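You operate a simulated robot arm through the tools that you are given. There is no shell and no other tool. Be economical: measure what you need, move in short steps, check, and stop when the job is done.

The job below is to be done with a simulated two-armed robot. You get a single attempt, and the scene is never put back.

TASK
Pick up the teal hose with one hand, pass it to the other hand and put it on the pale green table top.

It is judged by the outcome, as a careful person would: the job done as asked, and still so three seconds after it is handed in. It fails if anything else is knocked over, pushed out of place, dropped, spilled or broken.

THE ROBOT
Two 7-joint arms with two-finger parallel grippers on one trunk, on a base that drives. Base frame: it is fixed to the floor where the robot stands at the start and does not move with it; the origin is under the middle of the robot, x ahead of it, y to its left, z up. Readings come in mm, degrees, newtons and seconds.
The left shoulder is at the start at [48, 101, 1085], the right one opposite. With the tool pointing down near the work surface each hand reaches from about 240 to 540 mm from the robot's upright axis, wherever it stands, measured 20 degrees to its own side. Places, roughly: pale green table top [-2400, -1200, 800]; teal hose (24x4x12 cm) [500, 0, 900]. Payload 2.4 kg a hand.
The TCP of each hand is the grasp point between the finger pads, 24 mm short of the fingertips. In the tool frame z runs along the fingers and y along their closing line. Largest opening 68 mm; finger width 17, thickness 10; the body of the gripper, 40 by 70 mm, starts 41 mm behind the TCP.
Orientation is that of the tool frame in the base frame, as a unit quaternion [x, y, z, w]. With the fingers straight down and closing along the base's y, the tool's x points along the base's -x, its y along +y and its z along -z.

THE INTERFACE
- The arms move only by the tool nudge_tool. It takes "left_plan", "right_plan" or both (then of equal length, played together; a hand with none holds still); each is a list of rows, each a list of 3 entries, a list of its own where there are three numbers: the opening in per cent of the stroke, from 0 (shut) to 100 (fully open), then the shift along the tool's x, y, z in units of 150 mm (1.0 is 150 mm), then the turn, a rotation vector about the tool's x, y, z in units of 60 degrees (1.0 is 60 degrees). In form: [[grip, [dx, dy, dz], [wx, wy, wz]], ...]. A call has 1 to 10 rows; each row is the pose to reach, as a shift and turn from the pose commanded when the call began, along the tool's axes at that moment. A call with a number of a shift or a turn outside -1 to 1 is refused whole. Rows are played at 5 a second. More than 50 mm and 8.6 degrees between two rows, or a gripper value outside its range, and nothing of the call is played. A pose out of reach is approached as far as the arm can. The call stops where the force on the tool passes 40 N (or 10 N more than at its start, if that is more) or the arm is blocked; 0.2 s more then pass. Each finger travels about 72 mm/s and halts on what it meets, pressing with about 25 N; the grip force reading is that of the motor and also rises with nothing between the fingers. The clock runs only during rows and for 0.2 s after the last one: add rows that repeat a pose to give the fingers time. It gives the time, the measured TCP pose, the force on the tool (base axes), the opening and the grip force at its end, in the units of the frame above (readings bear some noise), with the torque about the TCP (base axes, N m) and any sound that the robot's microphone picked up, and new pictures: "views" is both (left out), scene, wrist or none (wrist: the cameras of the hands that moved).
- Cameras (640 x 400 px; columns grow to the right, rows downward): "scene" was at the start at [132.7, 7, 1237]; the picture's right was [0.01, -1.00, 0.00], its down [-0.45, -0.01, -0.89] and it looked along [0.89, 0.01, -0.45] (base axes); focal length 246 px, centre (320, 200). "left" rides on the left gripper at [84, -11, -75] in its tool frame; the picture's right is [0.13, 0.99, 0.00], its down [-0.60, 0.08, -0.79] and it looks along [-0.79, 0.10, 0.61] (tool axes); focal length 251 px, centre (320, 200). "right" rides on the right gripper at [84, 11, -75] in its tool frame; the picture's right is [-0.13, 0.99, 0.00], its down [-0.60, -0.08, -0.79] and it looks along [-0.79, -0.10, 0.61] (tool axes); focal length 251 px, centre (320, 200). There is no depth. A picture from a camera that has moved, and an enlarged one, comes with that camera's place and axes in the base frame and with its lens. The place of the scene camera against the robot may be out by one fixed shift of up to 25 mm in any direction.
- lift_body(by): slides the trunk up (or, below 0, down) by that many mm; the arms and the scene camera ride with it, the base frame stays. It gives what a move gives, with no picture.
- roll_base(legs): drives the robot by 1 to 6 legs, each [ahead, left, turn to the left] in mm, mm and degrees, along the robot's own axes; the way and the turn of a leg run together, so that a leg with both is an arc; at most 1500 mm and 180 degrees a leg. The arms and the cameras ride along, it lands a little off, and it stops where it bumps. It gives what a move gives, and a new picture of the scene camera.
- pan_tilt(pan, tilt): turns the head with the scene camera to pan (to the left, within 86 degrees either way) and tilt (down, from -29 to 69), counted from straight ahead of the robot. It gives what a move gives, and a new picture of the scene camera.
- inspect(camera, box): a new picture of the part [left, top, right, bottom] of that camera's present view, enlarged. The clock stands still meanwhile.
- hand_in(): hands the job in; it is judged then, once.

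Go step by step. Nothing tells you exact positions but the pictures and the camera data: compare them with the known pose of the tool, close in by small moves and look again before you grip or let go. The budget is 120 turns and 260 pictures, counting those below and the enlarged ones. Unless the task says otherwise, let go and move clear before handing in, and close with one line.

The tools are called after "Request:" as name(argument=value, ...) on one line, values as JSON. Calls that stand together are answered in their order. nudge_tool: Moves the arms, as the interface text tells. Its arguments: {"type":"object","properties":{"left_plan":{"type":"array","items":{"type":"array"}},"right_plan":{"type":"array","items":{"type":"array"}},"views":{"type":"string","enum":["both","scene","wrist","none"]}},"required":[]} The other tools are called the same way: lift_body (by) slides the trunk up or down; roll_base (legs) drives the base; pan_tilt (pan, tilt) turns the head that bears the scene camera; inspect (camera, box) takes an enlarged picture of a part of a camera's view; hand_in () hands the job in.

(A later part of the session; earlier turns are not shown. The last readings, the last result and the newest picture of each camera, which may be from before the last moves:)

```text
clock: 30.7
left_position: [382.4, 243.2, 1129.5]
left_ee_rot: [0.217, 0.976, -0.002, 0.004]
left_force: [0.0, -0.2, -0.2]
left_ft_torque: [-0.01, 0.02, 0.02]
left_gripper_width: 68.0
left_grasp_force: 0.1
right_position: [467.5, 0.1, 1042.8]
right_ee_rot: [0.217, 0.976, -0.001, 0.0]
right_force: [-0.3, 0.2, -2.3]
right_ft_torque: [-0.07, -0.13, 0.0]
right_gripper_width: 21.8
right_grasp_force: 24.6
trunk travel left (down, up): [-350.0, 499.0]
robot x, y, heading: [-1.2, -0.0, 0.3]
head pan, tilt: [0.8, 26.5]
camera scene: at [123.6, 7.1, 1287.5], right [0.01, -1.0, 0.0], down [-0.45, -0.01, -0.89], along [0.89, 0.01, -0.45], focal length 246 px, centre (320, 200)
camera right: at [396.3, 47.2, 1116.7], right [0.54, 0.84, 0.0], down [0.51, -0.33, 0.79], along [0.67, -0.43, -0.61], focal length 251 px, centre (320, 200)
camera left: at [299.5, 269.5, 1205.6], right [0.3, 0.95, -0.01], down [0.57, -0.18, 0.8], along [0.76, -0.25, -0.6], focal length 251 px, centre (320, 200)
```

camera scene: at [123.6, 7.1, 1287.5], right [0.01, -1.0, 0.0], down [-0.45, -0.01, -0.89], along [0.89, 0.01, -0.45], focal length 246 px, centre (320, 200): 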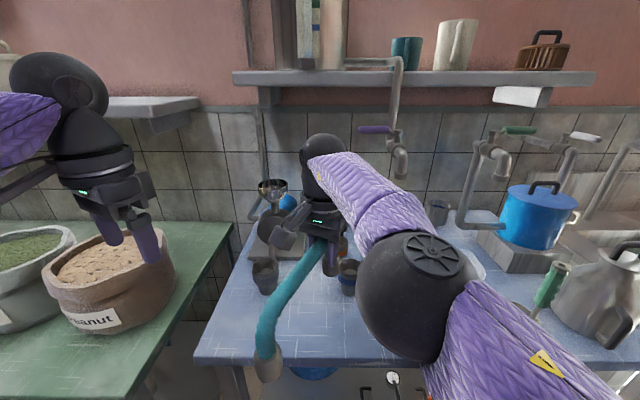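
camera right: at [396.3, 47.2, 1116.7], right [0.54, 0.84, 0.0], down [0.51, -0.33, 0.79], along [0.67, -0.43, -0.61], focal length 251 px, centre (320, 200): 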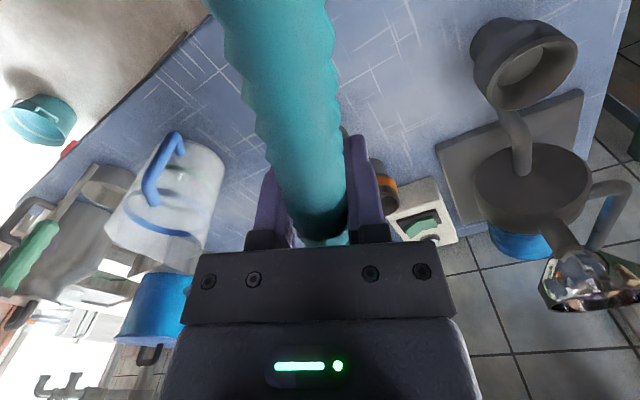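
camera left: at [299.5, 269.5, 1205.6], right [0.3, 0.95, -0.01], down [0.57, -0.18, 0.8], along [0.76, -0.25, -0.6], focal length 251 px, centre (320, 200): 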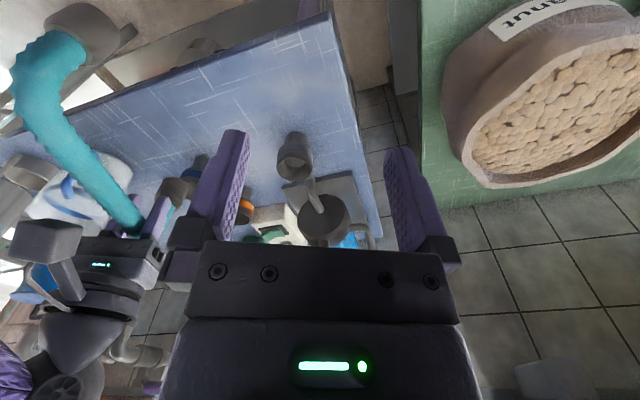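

The free part of the bar should be graspable near (333, 63, 1043). I'll bring the left hand sideways at its current height, then look.

Request:
nudge_tool(left_plan=[[100, [-0.1, -0.2, 0], [0, 0, 0]], [100, [-0.21, -0.4, 0], [0, 0, 0]], [100, [-0.21, -0.6, 0], [0, 0, 0]], [100, [-0.21, -0.8, 0], [0, 0, 0]], [100, [-0.21, -0.8, 0], [0, 0, 0]]], views="both")

```text
clock: 31.9
left_position: [359.6, 120.4, 1131.5]
left_ee_rot: [0.216, 0.976, -0.003, 0.003]
left_force: [0.1, 0.1, 0.2]
left_ft_torque: [-0.01, 0.0, 0.03]
left_gripper_width: 68.2
left_grasp_force: 0.1
right_position: [467.9, 0.5, 1043.3]
right_ee_rot: [0.215, 0.977, 0.0, 0.0]
right_force: [-0.3, -0.2, -2.8]
right_ft_torque: [-0.08, -0.13, 0.0]
right_gripper_width: 21.8
right_grasp_force: 25.3
trunk travel left (down, up): [-350.0, 499.0]
robot x, y, heading: [0.5, 1.1, 0.1]
head pan, tilt: [0.8, 26.5]
camera scene: at [123.6, 7.0, 1287.5], right [0.01, -1.0, 0.0], down [-0.45, -0.01, -0.89], along [0.89, 0.01, -0.45], focal length 246 px, centre (320, 200)
camera left: at [277.1, 147.8, 1206.7], right [0.3, 0.95, -0.01], down [0.58, -0.18, 0.8], along [0.76, -0.24, -0.6], focal length 251 px, centre (320, 200)
```

scene: 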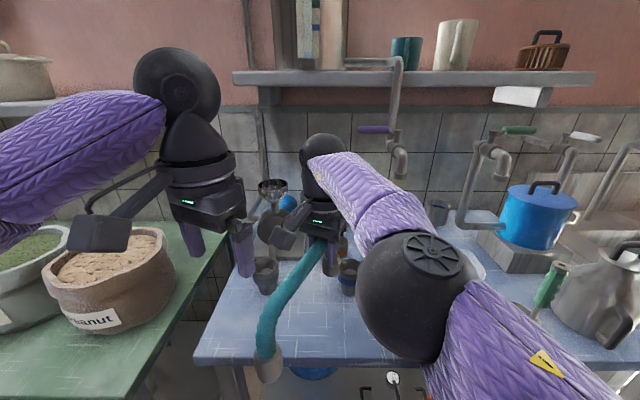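
left: 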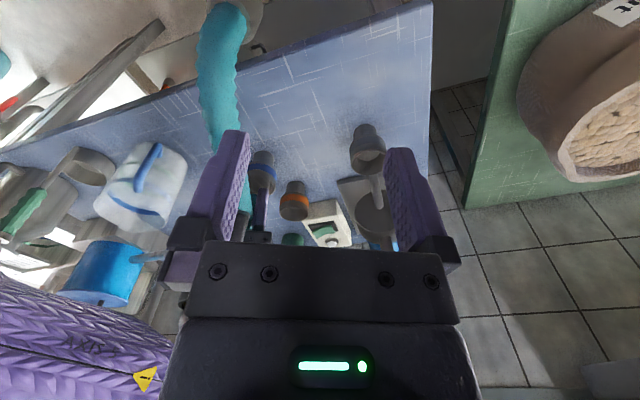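

The bar line agrees to a few mm. I'll move the left hand directly above it.

Request:
nudge_tool(left_plan=[[100, [-0.01, -0.15, 0], [0, 0, 0]], [100, [-0.01, -0.3, 0], [0, 0, 0]], [100, [-0.01, -0.44, 0], [0, 0, 0]], [100, [-0.01, -0.44, 0], [0, 0, 0]]], views="both")

```text
clock: 32.9
left_position: [333.2, 62.0, 1130.8]
left_ee_rot: [0.216, 0.976, -0.003, 0.003]
left_force: [0.4, -0.6, -0.1]
left_ft_torque: [-0.01, 0.0, 0.0]
left_gripper_width: 68.0
left_grasp_force: 0.0
right_position: [467.6, 0.3, 1042.9]
right_ee_rot: [0.215, 0.977, 0.0, 0.0]
right_force: [0.2, 0.5, -1.9]
right_ft_torque: [-0.05, -0.12, 0.01]
right_gripper_width: 21.6
right_grasp_force: 25.8
trunk travel left (down, up): [-350.0, 499.0]
robot x, y, heading: [0.1, -2.9, -0.2]
head pan, tilt: [0.8, 26.5]
camera scene: at [123.6, 7.0, 1287.5], right [0.01, -1.0, 0.0], down [-0.45, -0.01, -0.89], along [0.89, 0.01, -0.45], focal length 246 px, centre (320, 200)
camera left: at [250.9, 87.0, 1206.2], right [0.3, 0.95, -0.01], down [0.58, -0.18, 0.8], along [0.76, -0.24, -0.6], focal length 251 px, centre (320, 200)
```

scene: 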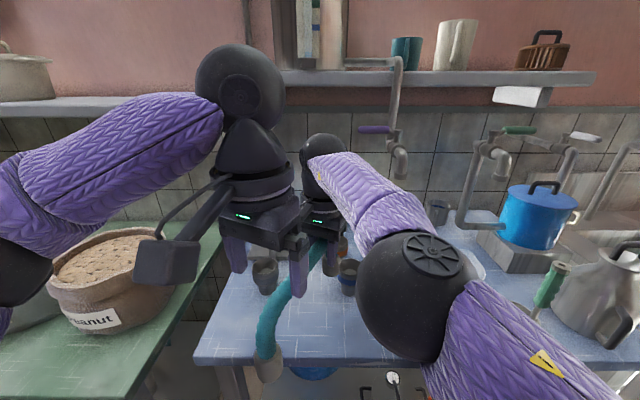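
left: 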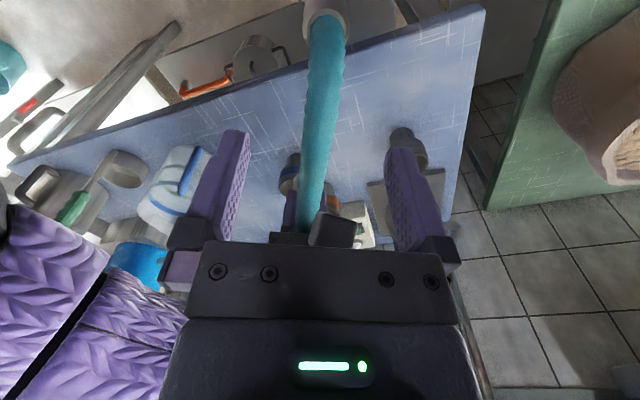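

The left hand is aligned over the bar, with the right hand's camera block just clear in front. I'll lower to the bar height.

Request:
nudge_tool(left_plan=[[100, [0, 0, 0.15], [0, 0, 0]], [100, [0, 0, 0.3], [0, 0, 0]], [100, [0, 0, 0.4], [0, 0, 0]], [100, [0, 0, 0.4], [0, 0, 0]]], views="both")

```text
clock: 33.6
left_position: [333.6, 59.0, 1084.2]
left_ee_rot: [0.219, 0.976, -0.005, 0.009]
left_force: [-3.6, 2.1, 0.8]
left_ft_torque: [-0.04, -0.14, 0.0]
left_gripper_width: 68.1
left_grasp_force: 0.1
right_position: [469.7, -2.8, 1039.6]
right_ee_rot: [0.218, 0.976, -0.002, 0.003]
right_force: [2.9, -1.0, -3.9]
right_ft_torque: [0.05, 0.08, 0.0]
right_gripper_width: 21.6
right_grasp_force: 25.1
trunk travel left (down, up): [-350.0, 499.0]
robot x, y, heading: [1.4, -1.8, 0.0]
head pan, tilt: [0.8, 26.5]
stopped in row 3 (right hand): the force on the tool passed its limit at 55 N (the readings are from after the stop); the commanded pose is now the measured one
camera scene: at [123.5, 6.9, 1287.5], right [0.01, -1.0, 0.0], down [-0.45, -0.01, -0.89], along [0.89, 0.01, -0.45], focal length 246 px, centre (320, 200)
camera left: at [250.9, 86.0, 1159.3], right [0.3, 0.95, -0.01], down [0.57, -0.17, 0.8], along [0.76, -0.25, -0.59], focal length 251 px, centre (320, 200)
```

scene: 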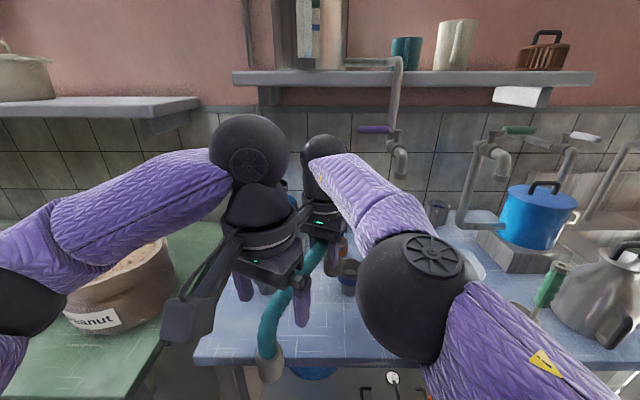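
left: 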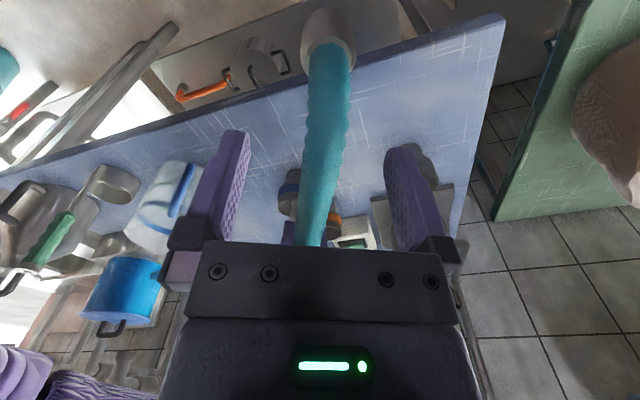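

The left gripper touched the right hand's camera block. The hose is still held. I'll back up, tilt the left hand 20° so its body leans away from the right hand, and descend again slightly nearer the free end.

Request:
nudge_tool(left_plan=[[100, [0.03, 0, -0.2], [0, 0, 0]], [100, [0.05, 0, -0.35], [0, 0, 0]], [100, [0.05, 0, -0.35], [0, -0.13, 0]], [100, [0.05, 0, -0.35], [0, -0.26, 0]], [100, [0.05, 0, -0.35], [0, -0.36, 0]], [100, [0.05, 0, -0.35], [0, -0.36, 0]]], views="both")

```text
clock: 35.0
left_position: [326.0, 62.3, 1135.9]
left_ee_rot: [0.212, 0.957, -0.045, 0.192]
left_force: [-0.5, 0.4, 0.2]
left_ft_torque: [0.01, -0.01, 0.0]
left_gripper_width: 68.0
left_grasp_force: 0.0
right_position: [469.5, -1.5, 1040.9]
right_ee_rot: [0.217, 0.976, -0.003, 0.001]
right_force: [0.0, 0.2, -2.0]
right_ft_torque: [-0.07, -0.16, 0.0]
right_gripper_width: 21.6
right_grasp_force: 24.5
trunk travel left (down, up): [-350.0, 499.0]
robot x, y, heading: [1.0, 2.5, -0.2]
head pan, tilt: [0.8, 26.5]
camera scene: at [123.5, 7.1, 1287.5], right [0.01, -1.0, 0.0], down [-0.45, -0.01, -0.89], along [0.89, 0.01, -0.45], focal length 246 px, centre (320, 200)
camera left: at [224.1, 98.9, 1174.7], right [0.31, 0.95, -0.06], down [0.26, -0.03, 0.96], along [0.91, -0.32, -0.26], focal length 251 px, centre (320, 200)
```

scene: 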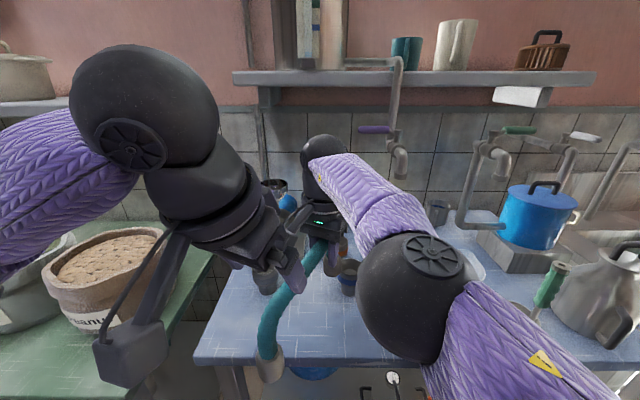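
left: 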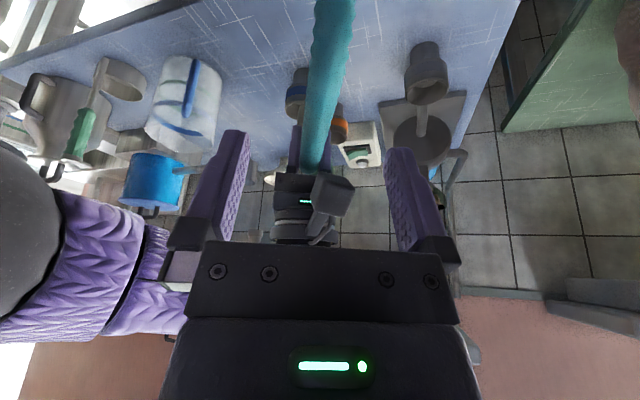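

The left hand is tilted and still aligned. I'll descend vertically, stopping partway to check.

Request:
nudge_tool(left_plan=[[100, [0.06, 0, 0.148], [0, 0, 0]], [100, [0.12, 0, 0.3], [0, 0, 0]], [100, [0.16, 0, 0.4], [0, 0, 0]], [100, [0.16, 0, 0.4], [0, 0, 0]]], views="both")

```text
clock: 36.0
left_position: [325.1, 61.4, 1072.9]
left_ee_rot: [0.212, 0.957, -0.045, 0.191]
left_force: [0.0, -0.1, 1.0]
left_ft_torque: [0.02, -0.01, 0.03]
left_gripper_width: 68.0
left_grasp_force: 0.1
right_position: [468.7, -0.2, 1040.0]
right_ee_rot: [0.217, 0.976, -0.002, 0.002]
right_force: [-0.1, 1.0, -2.4]
right_ft_torque: [-0.06, -0.11, -0.04]
right_gripper_width: 21.9
right_grasp_force: 25.0
trunk travel left (down, up): [-350.0, 499.0]
robot x, y, heading: [0.1, -2.4, 0.0]
head pan, tilt: [0.8, 26.5]
camera scene: at [123.5, 7.0, 1287.5], right [0.01, -1.0, 0.0], down [-0.45, -0.01, -0.89], along [0.89, 0.01, -0.45], focal length 246 px, centre (320, 200)
camera left: at [224.4, 97.4, 1110.9], right [0.31, 0.95, -0.06], down [0.26, -0.03, 0.96], along [0.91, -0.32, -0.26], focal length 251 px, centre (320, 200)
```

scene: 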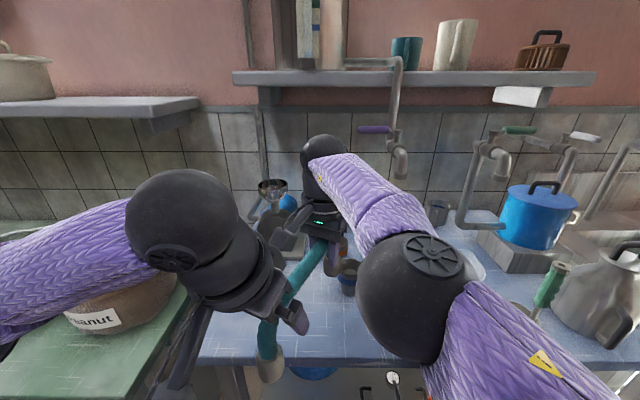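
left: 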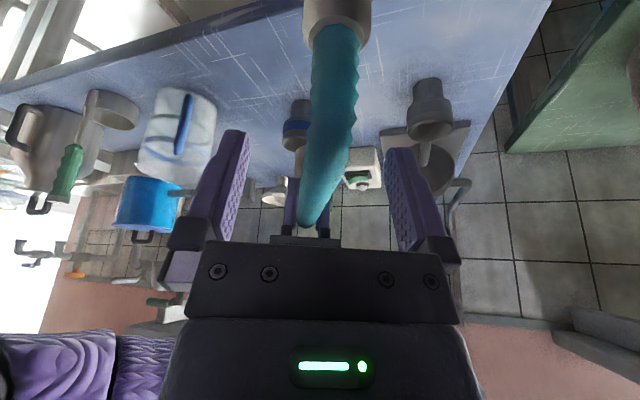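

Clear this time. I'll go down the last 32 mm to the bar.

Request:
nudge_tool(left_plan=[[100, [0.03, 0, 0.07], [0, 0, 0]], [100, [0.06, 0, 0.14], [0, 0, 0]], [100, [0.08, 0, 0.2], [0, 0, 0]], [100, [0.08, 0, 0.2], [0, 0, 0]]], views="both")

```text
clock: 37.0
left_position: [326.5, 61.8, 1040.3]
left_ee_rot: [0.214, 0.957, -0.046, 0.191]
left_force: [0.2, -0.1, 0.0]
left_ft_torque: [-0.01, 0.03, 0.02]
left_gripper_width: 68.3
left_grasp_force: 0.1
right_position: [469.1, -1.4, 1040.7]
right_ee_rot: [0.217, 0.976, -0.002, 0.003]
right_force: [0.0, 0.2, -2.5]
right_ft_torque: [-0.05, -0.13, 0.04]
right_gripper_width: 21.6
right_grasp_force: 25.2
trunk travel left (down, up): [-350.0, 499.0]
robot x, y, heading: [-5.2, -3.9, -0.1]
head pan, tilt: [0.8, 26.5]
camera scene: at [123.5, 7.0, 1287.5], right [0.01, -1.0, 0.0], down [-0.45, -0.01, -0.89], along [0.89, 0.01, -0.45], focal length 246 px, centre (320, 200)
camera left: at [225.4, 97.4, 1078.0], right [0.31, 0.95, -0.06], down [0.26, -0.03, 0.96], along [0.91, -0.32, -0.26], focal length 251 px, centre (320, 200)
```

scene: 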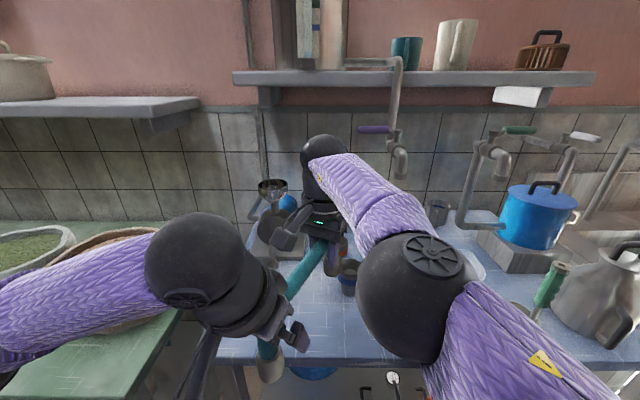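
left: 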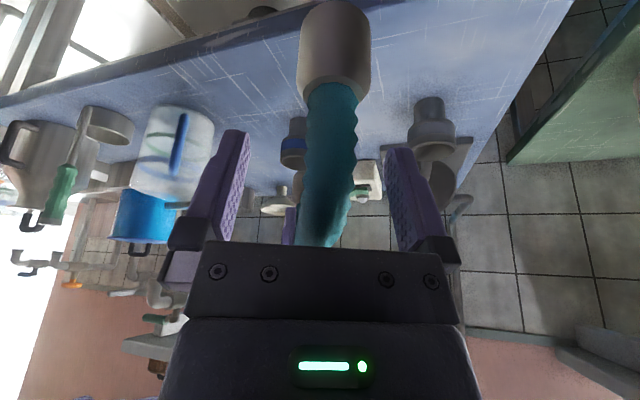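

The end of the bar is between the left fingers. I'll close the left gripper while the right holds.

Request:
nudge_tool(left_plan=[[60, [0, 0, 0], [0, 0, 0]], [30, [0, 0, 0], [0, 0, 0]], [0, [0, 0, 0], [0, 0, 0]], [0, [0, 0, 0], [0, 0, 0]], [0, [0, 0, 0], [0, 0, 0]], [0, [0, 0, 0], [0, 0, 0]]], views="both")

```text
clock: 38.4
left_position: [327.1, 62.8, 1040.3]
left_ee_rot: [0.213, 0.957, -0.044, 0.191]
left_force: [-3.3, 6.0, -0.7]
left_ft_torque: [-0.05, 0.14, 0.36]
left_gripper_width: 21.8
left_grasp_force: 24.9
right_position: [469.5, -1.6, 1040.7]
right_ee_rot: [0.218, 0.976, -0.002, 0.002]
right_force: [2.5, -5.9, 1.4]
right_ft_torque: [0.15, 0.14, 0.34]
right_gripper_width: 21.8
right_grasp_force: 24.9
trunk travel left (down, up): [-350.0, 499.0]
robot x, y, heading: [-0.9, 1.5, -0.0]
head pan, tilt: [0.8, 26.5]
camera scene: at [123.5, 7.0, 1287.5], right [0.01, -1.0, 0.0], down [-0.45, -0.01, -0.89], along [0.89, 0.01, -0.45], focal length 246 px, centre (320, 200)
camera left: at [225.3, 97.4, 1078.2], right [0.31, 0.95, -0.06], down [0.26, -0.03, 0.96], along [0.91, -0.32, -0.26], focal length 251 px, centre (320, 200)
```

scene: 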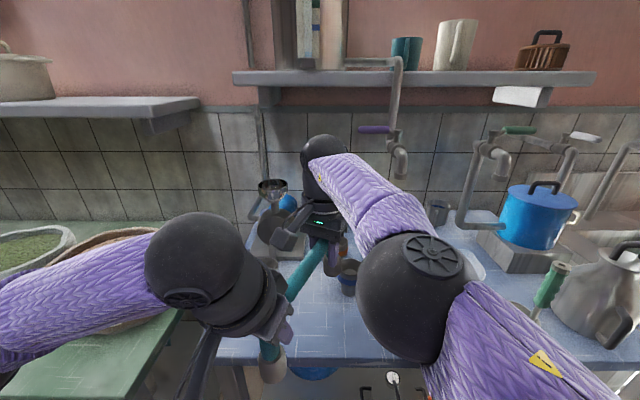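
left: 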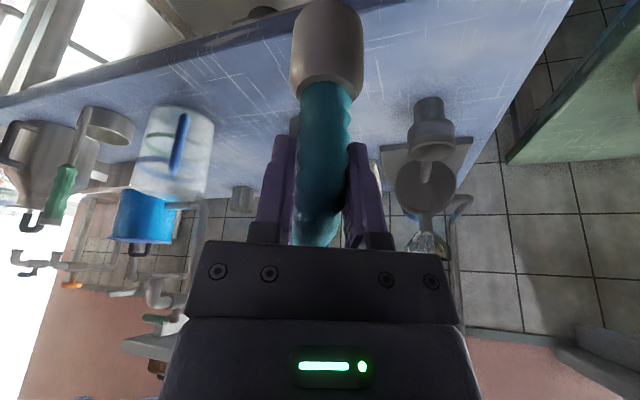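

Both hands hold it. I'll open the right hand and see whether the left keeps the hose level.

Request:
nudge_tool(right_plan=[[20, [0, 0, 0], [0, 0, 0]], [50, [0, 0, 0], [0, 0, 0]], [100, [0, 0, 0], [0, 0, 0]], [100, [0, 0, 0], [0, 0, 0]], [100, [0, 0, 0], [0, 0, 0]]], views="both")

```text
clock: 39.6
left_position: [327.6, 61.6, 1040.5]
left_ee_rot: [0.213, 0.957, -0.044, 0.191]
left_force: [0.9, -0.5, -0.4]
left_ft_torque: [0.09, 0.23, -0.02]
left_gripper_width: 21.8
left_grasp_force: 24.9
right_position: [468.6, -1.6, 1040.8]
right_ee_rot: [0.216, 0.976, -0.002, 0.002]
right_force: [0.2, 0.2, 0.3]
right_ft_torque: [-0.02, 0.0, -0.01]
right_gripper_width: 67.9
right_grasp_force: 0.0
trunk travel left (down, up): [-350.0, 499.0]
robot x, y, heading: [2.1, -0.4, 0.1]
head pan, tilt: [0.8, 26.5]
camera scene: at [123.5, 7.0, 1287.5], right [0.01, -1.0, 0.0], down [-0.45, -0.01, -0.89], along [0.89, 0.01, -0.45], focal length 246 px, centre (320, 200)
camera right: at [397.4, 46.1, 1114.0], right [0.54, 0.84, 0.0], down [0.51, -0.32, 0.8], along [0.67, -0.43, -0.6], focal length 251 px, centre (320, 200)
```

scene: 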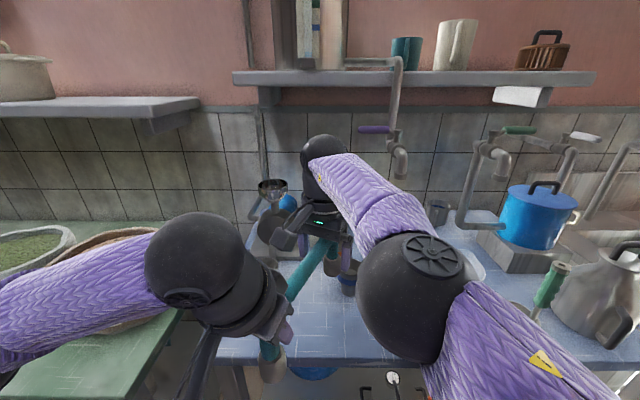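
right: 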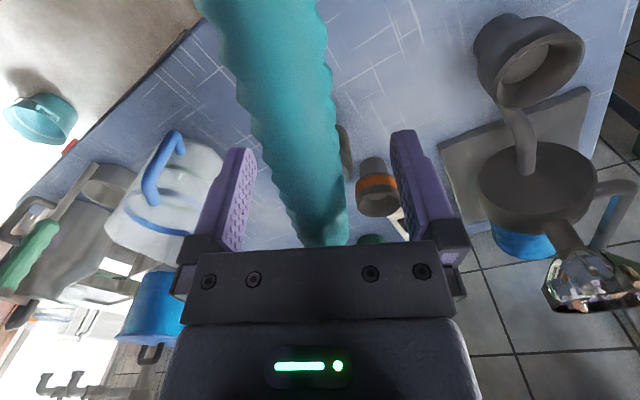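

The left hand holds the hose alone. I'll raise the right hand straight up and clear.

Request:
nudge_tool(right_plan=[[100, [0, 0, -0.15], [0, 0, 0]], [100, [0, 0, -0.3], [0, 0, 0]], [100, [0, 0, -0.45], [0, 0, 0]], [100, [0, 0, -0.6], [0, 0, 0]], [100, [0, 0, -0.6], [0, 0, 0]]], views="scene")

```text
clock: 40.8
left_position: [326.7, 61.1, 1039.9]
left_ee_rot: [0.213, 0.957, -0.046, 0.192]
left_force: [-0.7, -0.4, -0.2]
left_ft_torque: [0.08, 0.2, -0.03]
left_gripper_width: 21.8
left_grasp_force: 24.8
right_position: [449.5, -6.5, 1124.0]
right_ee_rot: [0.217, 0.976, -0.002, 0.002]
right_force: [-0.7, -0.4, 0.0]
right_ft_torque: [0.03, -0.01, 0.01]
right_gripper_width: 68.1
right_grasp_force: 0.0
right hand out of reach, approached as far as the arm can: row 2, 3, 4, 5
trunk travel left (down, up): [-350.0, 499.0]
robot x, y, heading: [-0.0, -1.6, -0.0]
head pan, tilt: [0.8, 26.5]
camera scene: at [123.4, 7.2, 1287.5], right [0.01, -1.0, 0.0], down [-0.45, -0.01, -0.89], along [0.89, 0.01, -0.45], focal length 246 px, centre (320, 200)
```

scene: 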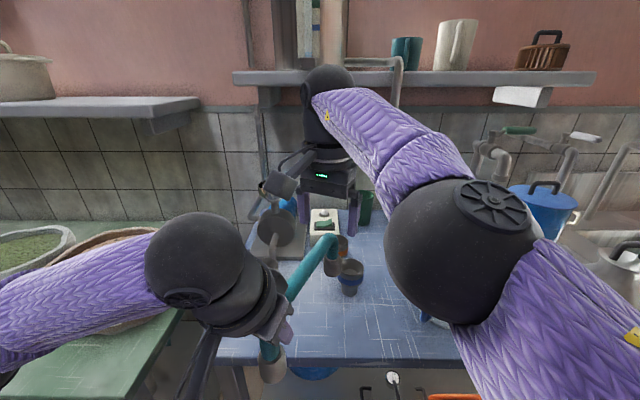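

The hand-over is done. I'll move the right hand out to its own side and straighten it, so there is room.

Request:
nudge_tool(right_plan=[[100, [0, -0.2, 0], [0, 0, -0.08]], [100, [0, -0.4, 0], [0, 0, -0.16]], [100, [0, -0.6, 0], [0, 0, -0.24]], [100, [0, -0.8, 0], [0, 0, -0.32]], [100, [0, -1.0, 0], [0, 0, -0.42]], [100, [0, -1.0, 0], [0, 0, -0.42]]], views="scene")

Request:
pan_tilt(pan=-86, tilt=20)

Request:
pan_tilt(pan=86, tilt=20)

```text
clock: 42.2
left_position: [326.3, 61.8, 1040.1]
left_ee_rot: [0.213, 0.957, -0.045, 0.192]
left_force: [0.0, -0.5, 0.0]
left_ft_torque: [0.07, 0.19, 0.01]
left_gripper_width: 21.8
left_grasp_force: 24.9
right_position: [386.4, -143.2, 1123.1]
right_ee_rot: [0.0, 1.0, -0.002, 0.001]
right_force: [-0.6, -0.3, 0.4]
right_ft_torque: [0.0, -0.01, 0.04]
right_gripper_width: 68.0
right_grasp_force: 0.1
right hand out of reach, approached as far as the arm can: row 1, 2, 3, 4
trunk travel left (down, up): [-350.0, 499.0]
robot x, y, heading: [0.0, 0.1, -0.3]
head pan, tilt: [0.8, 26.5]
camera scene: at [123.3, 7.1, 1287.6], right [0.01, -1.0, 0.0], down [-0.45, -0.01, -0.89], along [0.89, 0.01, -0.45], focal length 246 px, centre (320, 200)
```

scene: 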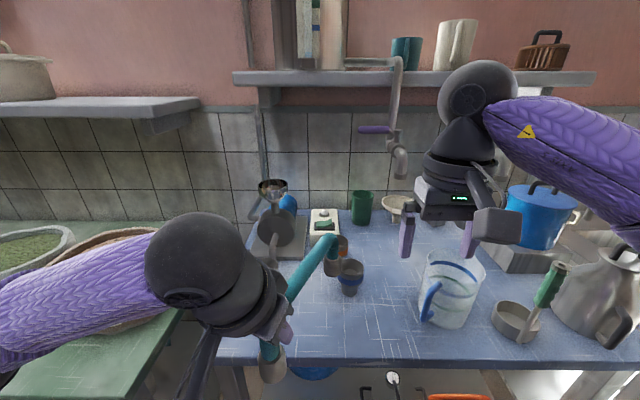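

```text
clock: 43.8
left_position: [326.8, 62.4, 1040.3]
left_ee_rot: [0.213, 0.957, -0.046, 0.192]
left_force: [0.4, 0.7, -0.2]
left_ft_torque: [0.12, 0.21, -0.02]
left_gripper_width: 22.0
left_grasp_force: 25.2
right_position: [387.1, -144.2, 1123.0]
right_ee_rot: [0.001, 1.0, -0.003, 0.002]
right_force: [1.2, -0.2, -0.3]
right_ft_torque: [-0.01, -0.02, -0.01]
right_gripper_width: 67.9
right_grasp_force: 0.1
trunk travel left (down, up): [-350.0, 499.0]
robot x, y, heading: [1.5, 1.8, -0.2]
head pan, tilt: [-85.9, 20.0]
camera scene: at [38.5, -87.2, 1298.1], right [-1.0, -0.07, 0.0], down [-0.02, 0.34, -0.94], along [0.07, -0.94, -0.34], focal length 246 px, centre (320, 200)
```

scene: 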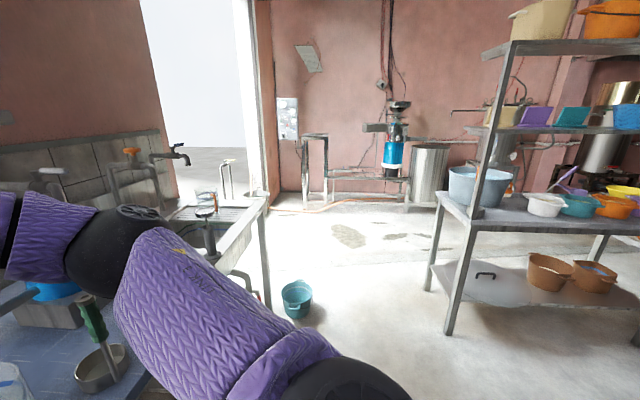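

```text
clock: 46.4
left_position: [326.5, 60.5, 1040.4]
left_ee_rot: [0.213, 0.957, -0.045, 0.192]
left_force: [-0.9, 0.6, 0.1]
left_ft_torque: [0.1, 0.2, 0.0]
left_gripper_width: 21.5
left_grasp_force: 25.3
right_position: [387.5, -142.8, 1123.9]
right_ee_rot: [-0.001, 1.0, -0.002, 0.002]
right_force: [0.8, 0.0, -1.2]
right_ft_torque: [0.0, 0.0, 0.01]
right_gripper_width: 68.1
right_grasp_force: 0.0
trunk travel left (down, up): [-350.0, 499.0]
robot x, y, heading: [-0.3, -0.6, 0.0]
head pan, tilt: [85.9, 20.0]
camera scene: at [38.5, 98.6, 1298.1], right [1.0, -0.07, 0.0], down [-0.02, -0.34, -0.94], along [0.07, 0.94, -0.34], focal length 246 px, centre (320, 200)
```

scene: 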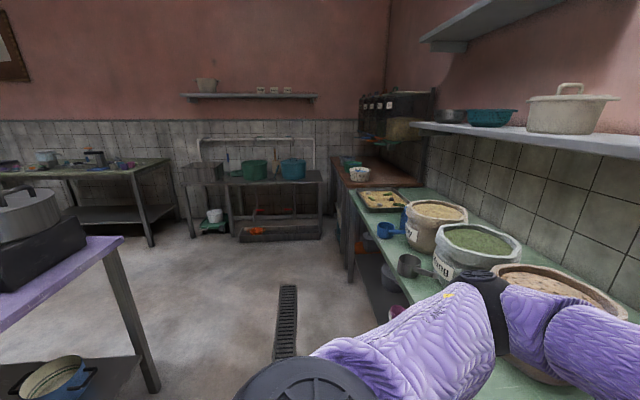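

The path behind needs checking. I'll raise the trunk so everything is above the table items, face the head forward, back off a bit, and turn right to look toward the target.

Request:
lift_body(by=120)

Request:
pan_tilt(pan=0, tilt=26)

Request:
roll_base(legs=[[-250, 0, 0]])

```text
clock: 47.9
left_position: [327.3, 62.3, 1159.2]
left_ee_rot: [0.213, 0.957, -0.046, 0.191]
left_force: [0.3, 0.4, -1.6]
left_ft_torque: [0.1, 0.2, -0.01]
left_gripper_width: 21.9
left_grasp_force: 25.0
right_position: [386.8, -141.0, 1245.4]
right_ee_rot: [-0.001, 1.0, -0.002, 0.002]
right_force: [-0.2, 0.7, -0.3]
right_ft_torque: [0.01, 0.0, -0.01]
right_gripper_width: 68.1
right_grasp_force: 0.0
trunk travel left (down, up): [-470.0, 379.0]
robot x, y, heading: [0.9, 0.2, -0.0]
head pan, tilt: [85.9, 20.0]
```

```text
clock: 49.5
left_position: [327.7, 63.4, 1159.5]
left_ee_rot: [0.213, 0.957, -0.045, 0.192]
left_force: [-0.7, -0.2, -1.0]
left_ft_torque: [0.08, 0.18, -0.02]
left_gripper_width: 21.9
left_grasp_force: 25.5
right_position: [387.2, -142.0, 1244.8]
right_ee_rot: [-0.001, 1.0, -0.003, 0.002]
right_force: [1.1, 0.7, -1.0]
right_ft_torque: [-0.02, -0.02, 0.01]
right_gripper_width: 67.8
right_grasp_force: 0.0
trunk travel left (down, up): [-470.0, 379.0]
robot x, y, heading: [0.8, 3.5, 0.2]
head pan, tilt: [0.0, 26.0]
camera scene: at [107.5, 5.8, 1409.2], right [0.0, -1.0, 0.0], down [-0.44, 0.0, -0.9], along [0.9, 0.0, -0.44], focal length 246 px, centre (320, 200)
```

scene: 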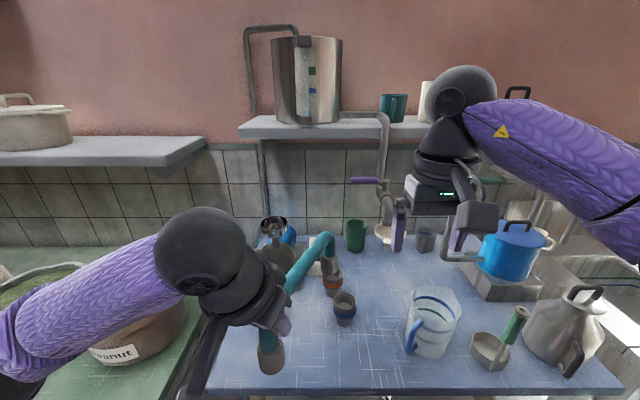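

```text
clock: 51.3
left_position: [74.3, 62.2, 1160.3]
left_ee_rot: [0.212, 0.957, -0.045, 0.192]
left_force: [-0.5, 0.2, -2.5]
left_ft_torque: [0.06, 0.19, -0.02]
left_gripper_width: 21.6
left_grasp_force: 24.9
right_position: [135.0, -141.9, 1245.3]
right_ee_rot: [0.0, 1.0, -0.003, 0.003]
right_force: [-0.4, -0.7, 0.2]
right_ft_torque: [-0.01, 0.01, 0.02]
right_gripper_width: 68.1
right_grasp_force: 0.0
trunk travel left (down, up): [-470.0, 379.0]
robot x, y, heading: [-250.6, 0.4, 0.1]
head pan, tilt: [0.0, 26.0]
camera scene: at [-144.6, 5.7, 1409.2], right [0.0, -1.0, 0.0], down [-0.44, 0.0, -0.9], along [0.9, 0.0, -0.44], focal length 246 px, centre (320, 200)
```

scene: 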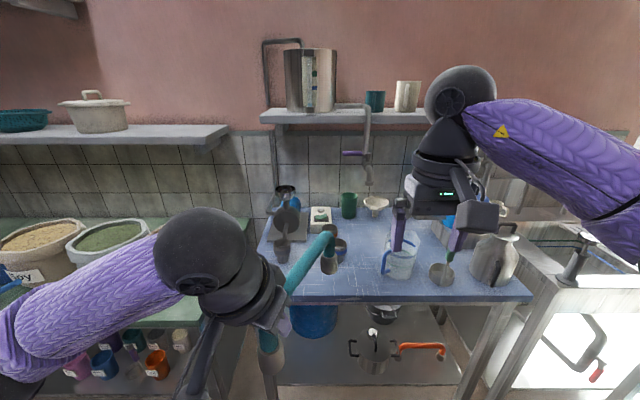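

The hose is secure. Now I'll turn right 100° in place and look toward the target area.

Request:
roll_base(legs=[[0, 0, -100]])

Request:
pan_tilt(pan=-55, tilt=20)

```text
clock: 55.9
left_position: [-247.0, -333.1, 1159.7]
left_ee_rot: [0.87, 0.452, -0.176, 0.088]
left_force: [-0.3, -0.4, -3.1]
left_ft_torque: [0.18, -0.13, 0.02]
left_gripper_width: 21.9
left_grasp_force: 24.6
right_position: [-458.4, -356.9, 1244.0]
right_ee_rot: [0.765, 0.644, -0.002, -0.001]
right_force: [-0.4, 0.5, 0.6]
right_ft_torque: [-0.01, 0.03, 0.01]
right_gripper_width: 68.1
right_grasp_force: 0.1
trunk travel left (down, up): [-470.0, 379.0]
robot x, y, heading: [-253.4, 0.4, -100.0]
head pan, tilt: [0.0, 26.0]
camera scene: at [-279.1, -107.9, 1409.2], right [-0.98, 0.17, 0.0], down [0.08, 0.43, -0.9], along [-0.16, -0.88, -0.44], focal length 246 px, centre (320, 200)
```

scene: 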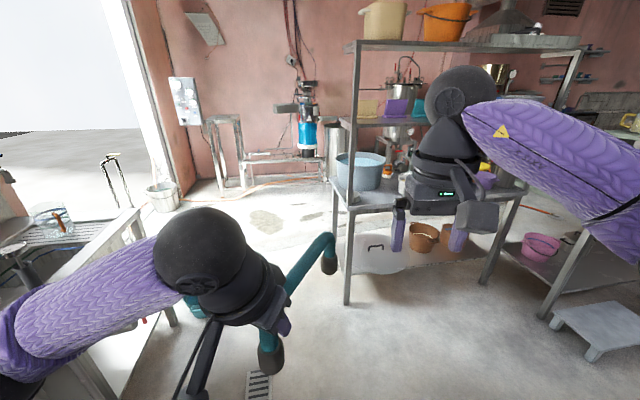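

```text
clock: 57.2
left_position: [-246.9, -332.7, 1159.8]
left_ee_rot: [0.87, 0.452, -0.176, 0.088]
left_force: [0.3, -0.1, -2.3]
left_ft_torque: [0.15, -0.08, 0.03]
left_gripper_width: 21.7
left_grasp_force: 25.0
right_position: [-457.3, -355.6, 1244.9]
right_ee_rot: [0.766, 0.643, -0.003, -0.002]
right_force: [0.4, 0.6, -0.4]
right_ft_torque: [0.01, 0.0, -0.02]
right_gripper_width: 68.0
right_grasp_force: 0.1
trunk travel left (down, up): [-470.0, 379.0]
robot x, y, heading: [-248.7, -0.8, -99.9]
head pan, tilt: [-55.0, 20.0]
camera scene: at [-347.4, -56.9, 1418.9], right [-0.42, 0.91, 0.0], down [0.31, 0.15, -0.94], along [-0.85, -0.4, -0.34], focal length 246 px, centre (320, 200)
```

scene: 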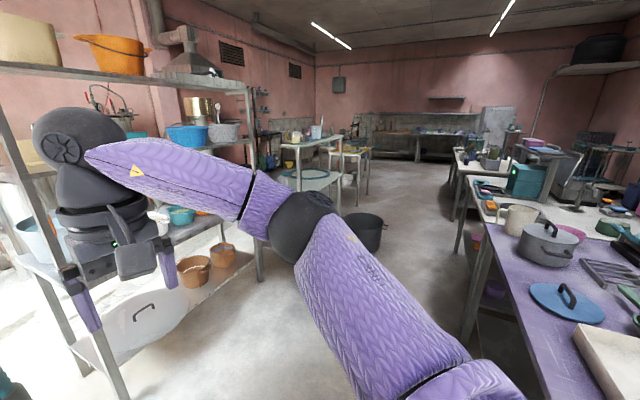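

The target should project near pixel (302, 177). I'll zoom in there.

Request:
inspect(camera="scene", box=[240, 110, 400, 230])

```text
3.33 times, centred on (320, 170) of scene
camera zoom: at [-347.4, -56.9, 1418.9], right [-0.42, 0.91, 0.0], down [0.31, 0.15, -0.94], along [-0.85, -0.4, -0.34], focal length 822 px, centre (320, 300)
```

zoom: 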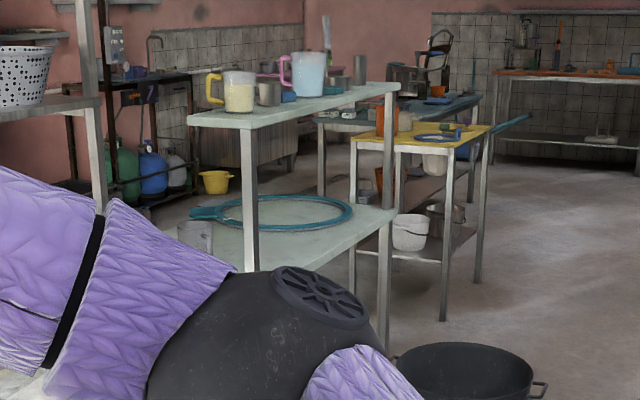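

The pale green table has a raised shelf with pitchers on the aisle side, and the lower top (z≈800) carries a teal hoop. I'll turn toward it and drive part of the way along the aisle for a closer look.

Request:
pan_tilt(pan=0, tilt=22)

Request:
roll_base(legs=[[0, 0, -60], [900, 0, 0]])

```text
clock: 58.4
left_position: [-247.2, -332.0, 1160.5]
left_ee_rot: [0.87, 0.452, -0.176, 0.088]
left_force: [0.5, 0.1, -2.2]
left_ft_torque: [0.16, -0.12, 0.04]
left_gripper_width: 21.8
left_grasp_force: 25.0
right_position: [-459.1, -356.9, 1244.7]
right_ee_rot: [0.766, 0.643, -0.003, -0.001]
right_force: [-0.2, -0.7, -0.8]
right_ft_torque: [-0.02, -0.01, -0.05]
right_gripper_width: 68.0
right_grasp_force: 0.1
trunk travel left (down, up): [-470.0, 379.0]
robot x, y, heading: [-248.7, 0.9, -100.1]
head pan, tilt: [0.0, 22.0]
camera scene: at [-279.3, -108.9, 1415.6], right [-0.98, 0.17, 0.0], down [0.07, 0.37, -0.93], along [-0.16, -0.91, -0.38], focal length 246 px, centre (320, 200)
```

scene: 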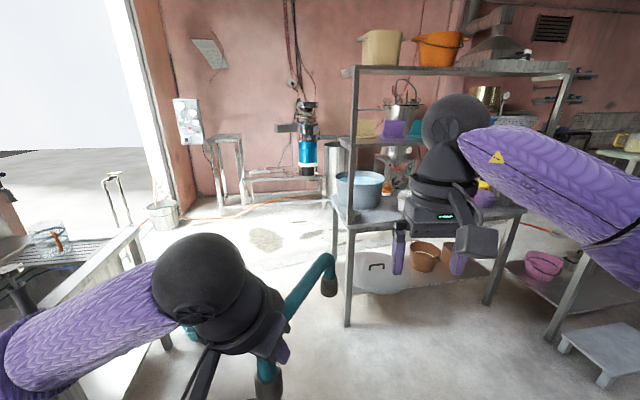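

```text
clock: 65.8
left_position: [-1387.4, -472.8, 1160.2]
left_ee_rot: [0.979, -0.047, -0.197, -0.012]
left_force: [-0.9, -0.5, -2.3]
left_ft_torque: [0.0, -0.22, 0.03]
left_gripper_width: 21.8
left_grasp_force: 25.1
right_position: [-1512.8, -298.9, 1243.3]
right_ee_rot: [0.985, 0.17, -0.003, -0.003]
right_force: [0.4, 0.2, -0.1]
right_ft_torque: [0.0, -0.03, 0.02]
right_gripper_width: 67.9
right_grasp_force: 0.1
trunk travel left (down, up): [-470.0, 379.0]
robot x, y, heading: [-1101.0, -302.8, -160.3]
head pan, tilt: [0.0, 22.0]
camera scene: at [-1218.5, -336.9, 1415.6], right [-0.33, 0.94, 0.0], down [0.35, 0.13, -0.93], along [-0.87, -0.31, -0.38], focal length 246 px, centre (320, 200)
```

scene: 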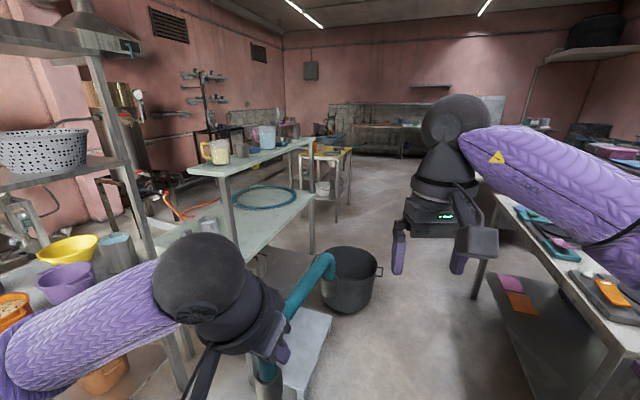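

I can see the table now: an upper shelf on top, a lower top with the hoop, plus a low gray step and a black pot on the floor. I'll zoom in.

Request:
inspect(camera="scene", box=[140, 110, 360, 260])

Request:
pan_tilt(pan=45, tilt=25)

```text
2.67 times, centred on (250, 185) of scene
camera zoom: at [-1218.5, -336.9, 1415.6], right [-0.33, 0.94, 0.0], down [0.35, 0.13, -0.93], along [-0.87, -0.31, -0.38], focal length 657 px, centre (507, 240)
```

zoom: 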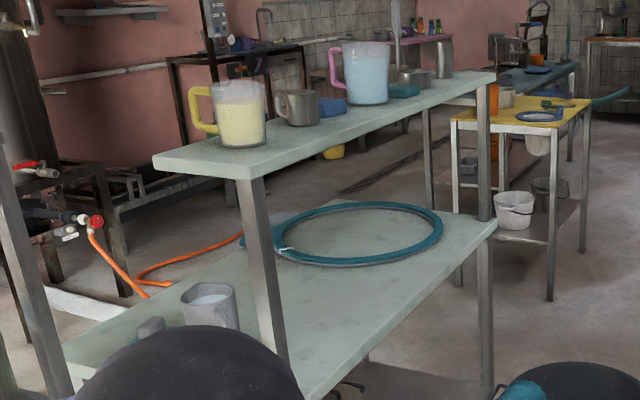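

```text
clock: 66.9
left_position: [-1387.4, -471.3, 1160.5]
left_ee_rot: [0.979, -0.046, -0.196, -0.012]
left_force: [0.3, -0.5, -2.9]
left_ft_torque: [-0.04, -0.25, 0.03]
left_gripper_width: 21.7
left_grasp_force: 25.4
right_position: [-1513.4, -298.6, 1245.1]
right_ee_rot: [0.985, 0.171, -0.002, -0.002]
right_force: [0.2, 0.5, 0.1]
right_ft_torque: [0.0, 0.01, 0.0]
right_gripper_width: 68.0
right_grasp_force: 0.0
trunk travel left (down, up): [-470.0, 379.0]
robot x, y, heading: [-1100.5, -301.3, -160.4]
head pan, tilt: [45.0, 25.0]
camera scene: at [-1170.4, -388.9, 1410.8], right [-0.9, 0.43, 0.0], down [0.18, 0.38, -0.91], along [-0.39, -0.82, -0.42], focal length 246 px, centre (320, 200)
```

scene: 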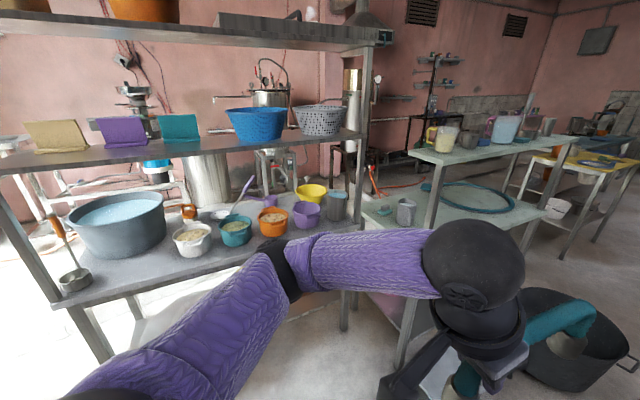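

The lower top spans roughly x −1880…−2750, y −906…−1410. The raised shelf covers only its front ~180 mm, and cups and the hoop occupy parts of it. I need to see the floor in front of it before choosing where to stand.

Request:
pan_tilt(pan=15, tilt=40)

```text
clock: 67.9
left_position: [-1388.5, -471.1, 1160.6]
left_ee_rot: [0.979, -0.046, -0.196, -0.012]
left_force: [0.3, 0.4, -2.9]
left_ft_torque: [0.02, -0.22, -0.01]
left_gripper_width: 21.6
left_grasp_force: 24.6
right_position: [-1513.2, -298.7, 1244.2]
right_ee_rot: [0.985, 0.171, -0.002, -0.002]
right_force: [0.0, -0.1, -0.3]
right_ft_torque: [-0.01, 0.02, 0.0]
right_gripper_width: 68.0
right_grasp_force: 0.1
trunk travel left (down, up): [-470.0, 379.0]
robot x, y, heading: [-1102.3, -302.7, -160.5]
head pan, tilt: [15.0, 40.0]
camera scene: at [-1200.7, -354.1, 1387.5], right [-0.57, 0.82, 0.0], down [0.53, 0.36, -0.77], along [-0.63, -0.43, -0.64], focal length 246 px, centre (320, 200)
```

scene: 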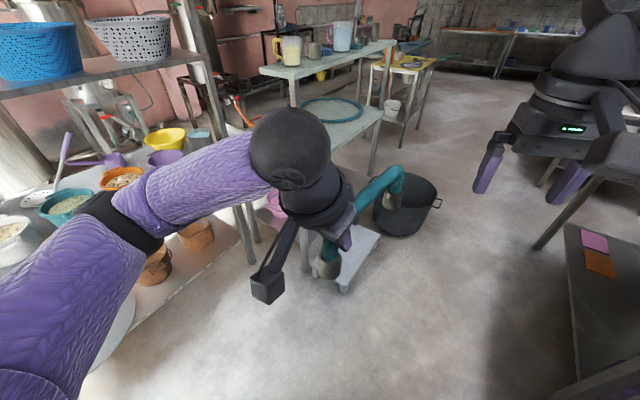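

The low step spans x −1944…−2371, with its aisle edge at y≈−665. I'll turn to face the table (heading −90°) and sidestep along the aisle at y≈−300.

Request:
pan_tilt(pan=0, tilt=28)

Request:
roll_base(legs=[[0, 0, 70.5], [0, -900, 0]])

```text
clock: 68.7
left_position: [-1388.3, -472.1, 1160.1]
left_ee_rot: [0.979, -0.047, -0.196, -0.013]
left_force: [-0.4, 0.1, -1.8]
left_ft_torque: [-0.02, -0.23, 0.01]
left_gripper_width: 21.8
left_grasp_force: 25.1
right_position: [-1512.2, -299.4, 1245.6]
right_ee_rot: [0.985, 0.17, -0.002, -0.003]
right_force: [0.6, 0.2, 0.6]
right_ft_torque: [0.03, -0.01, 0.02]
right_gripper_width: 67.9
right_grasp_force: 0.1
trunk travel left (down, up): [-470.0, 379.0]
robot x, y, heading: [-1103.0, -305.2, -160.6]
head pan, tilt: [0.0, 28.0]
camera scene: at [-1216.6, -336.4, 1405.9], right [-0.34, 0.94, 0.0], down [0.44, 0.16, -0.88], along [-0.83, -0.3, -0.47], focal length 246 px, centre (320, 200)
```

scene: 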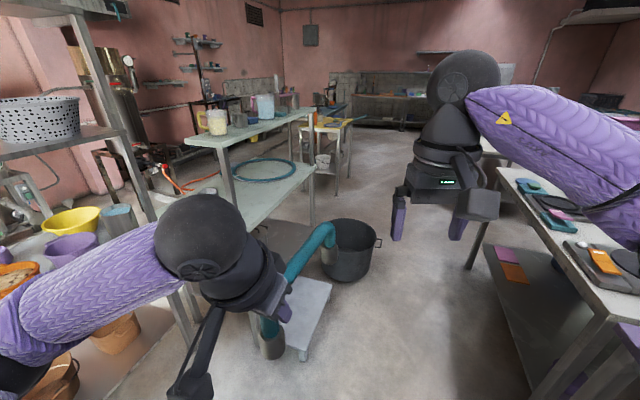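

```text
clock: 76.5
left_position: [-1953.9, -621.1, 1160.8]
left_ee_rot: [0.83, 0.522, -0.168, 0.103]
left_force: [0.6, 0.7, -2.8]
left_ft_torque: [0.17, -0.08, -0.01]
left_gripper_width: 21.8
left_grasp_force: 25.4
right_position: [-2157.5, -679.1, 1245.3]
right_ee_rot: [0.711, 0.703, -0.003, 0.0]
right_force: [-0.1, -1.0, 0.0]
right_ft_torque: [0.01, -0.01, 0.0]
right_gripper_width: 68.1
right_grasp_force: 0.2
trunk travel left (down, up): [-470.0, 379.0]
robot x, y, heading: [-2008.7, -290.0, -91.1]
head pan, tilt: [0.0, 28.0]
camera scene: at [-2020.4, -402.7, 1406.0], right [-1.0, 0.01, 0.0], down [0.01, 0.47, -0.88], along [-0.01, -0.88, -0.47], focal length 246 px, centre (320, 200)
```

scene: 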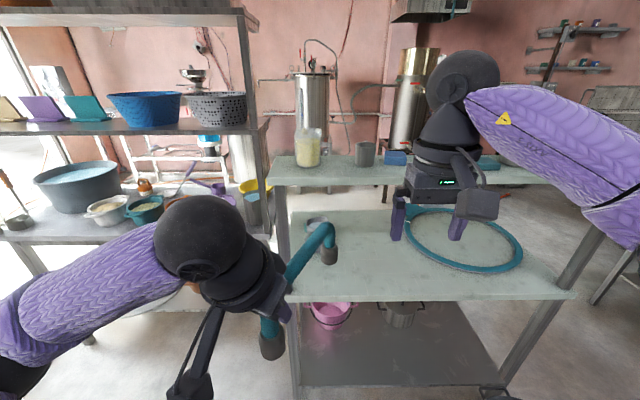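

From here, there's a free patch of the lower top near x≈−2130, y≈−1040, between the cup and the hoop; the raised shelf is at z≈1157 above it. I'll keep the arm posture and lower the trunk so the hose can go in under the shelf, after checking the base footprint from above.

Request:
lift_body(by=-200)

Request:
pan_tilt(pan=0, tilt=66)

Request:
pan_tilt(pan=0, tilt=32)

```text
clock: 78.7
left_position: [-1954.0, -622.8, 959.2]
left_ee_rot: [0.83, 0.521, -0.168, 0.102]
left_force: [0.9, 0.4, -2.8]
left_ft_torque: [0.22, -0.06, 0.01]
left_gripper_width: 21.6
left_grasp_force: 25.2
right_position: [-2157.8, -678.5, 1044.4]
right_ee_rot: [0.712, 0.703, -0.003, 0.0]
right_force: [0.3, -0.6, -0.2]
right_ft_torque: [0.0, -0.01, -0.01]
right_gripper_width: 68.2
right_grasp_force: 0.1
trunk travel left (down, up): [-270.0, 579.0]
robot x, y, heading: [-2012.4, -294.8, -90.8]
head pan, tilt: [0.0, 28.0]
```

```text
clock: 79.7
left_position: [-1954.1, -622.3, 958.9]
left_ee_rot: [0.83, 0.522, -0.168, 0.103]
left_force: [0.3, 0.1, -2.2]
left_ft_torque: [0.22, -0.11, 0.01]
left_gripper_width: 21.6
left_grasp_force: 24.8
right_position: [-2158.4, -678.3, 1043.8]
right_ee_rot: [0.711, 0.703, -0.004, 0.0]
right_force: [-0.3, 0.3, 0.0]
right_ft_torque: [-0.03, 0.03, -0.01]
right_gripper_width: 68.1
right_grasp_force: 0.1
trunk travel left (down, up): [-270.0, 579.0]
robot x, y, heading: [-2011.4, -293.1, -91.0]
head pan, tilt: [0.0, 66.0]
camera scene: at [-2020.1, -402.9, 1152.4], right [-1.0, 0.01, 0.0], down [0.01, 0.91, -0.41], along [-0.01, -0.41, -0.91], focal length 246 px, centre (320, 200)
```

scene: 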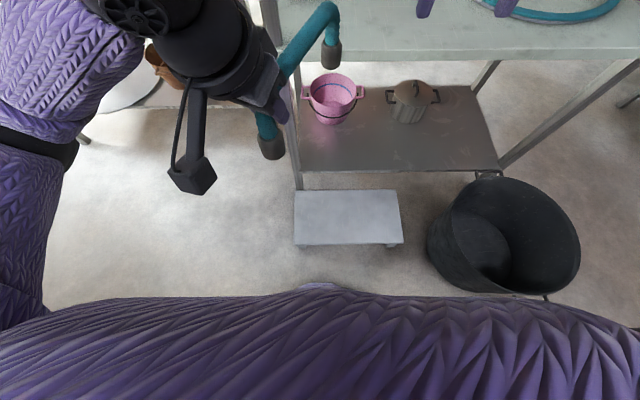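

```text
clock: 80.7
left_position: [-1952.5, -621.7, 960.5]
left_ee_rot: [0.83, 0.521, -0.168, 0.102]
left_force: [0.0, -0.5, -2.4]
left_ft_torque: [0.2, -0.12, 0.0]
left_gripper_width: 21.8
left_grasp_force: 24.9
right_position: [-2158.1, -678.6, 1045.3]
right_ee_rot: [0.711, 0.703, -0.002, 0.0]
right_force: [-0.9, 0.4, -0.2]
right_ft_torque: [0.03, 0.03, 0.01]
right_gripper_width: 67.9
right_grasp_force: 0.0
trunk travel left (down, up): [-270.0, 579.0]
robot x, y, heading: [-2013.3, -292.4, -90.7]
head pan, tilt: [0.0, 32.0]
camera scene: at [-2020.5, -432.9, 1197.8], right [-1.0, 0.01, 0.0], down [0.01, 0.53, -0.85], along [-0.01, -0.85, -0.53], focal length 246 px, centre (320, 200)
```

scene: 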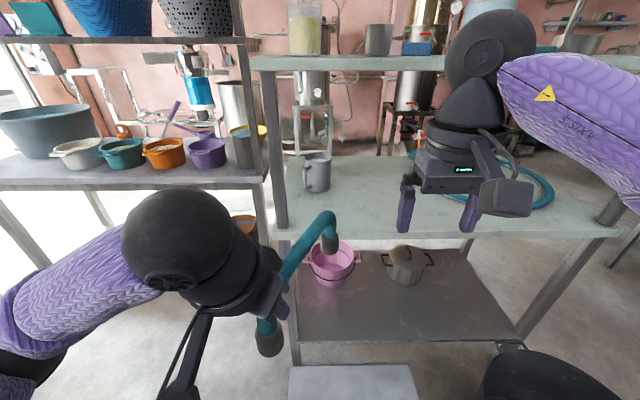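

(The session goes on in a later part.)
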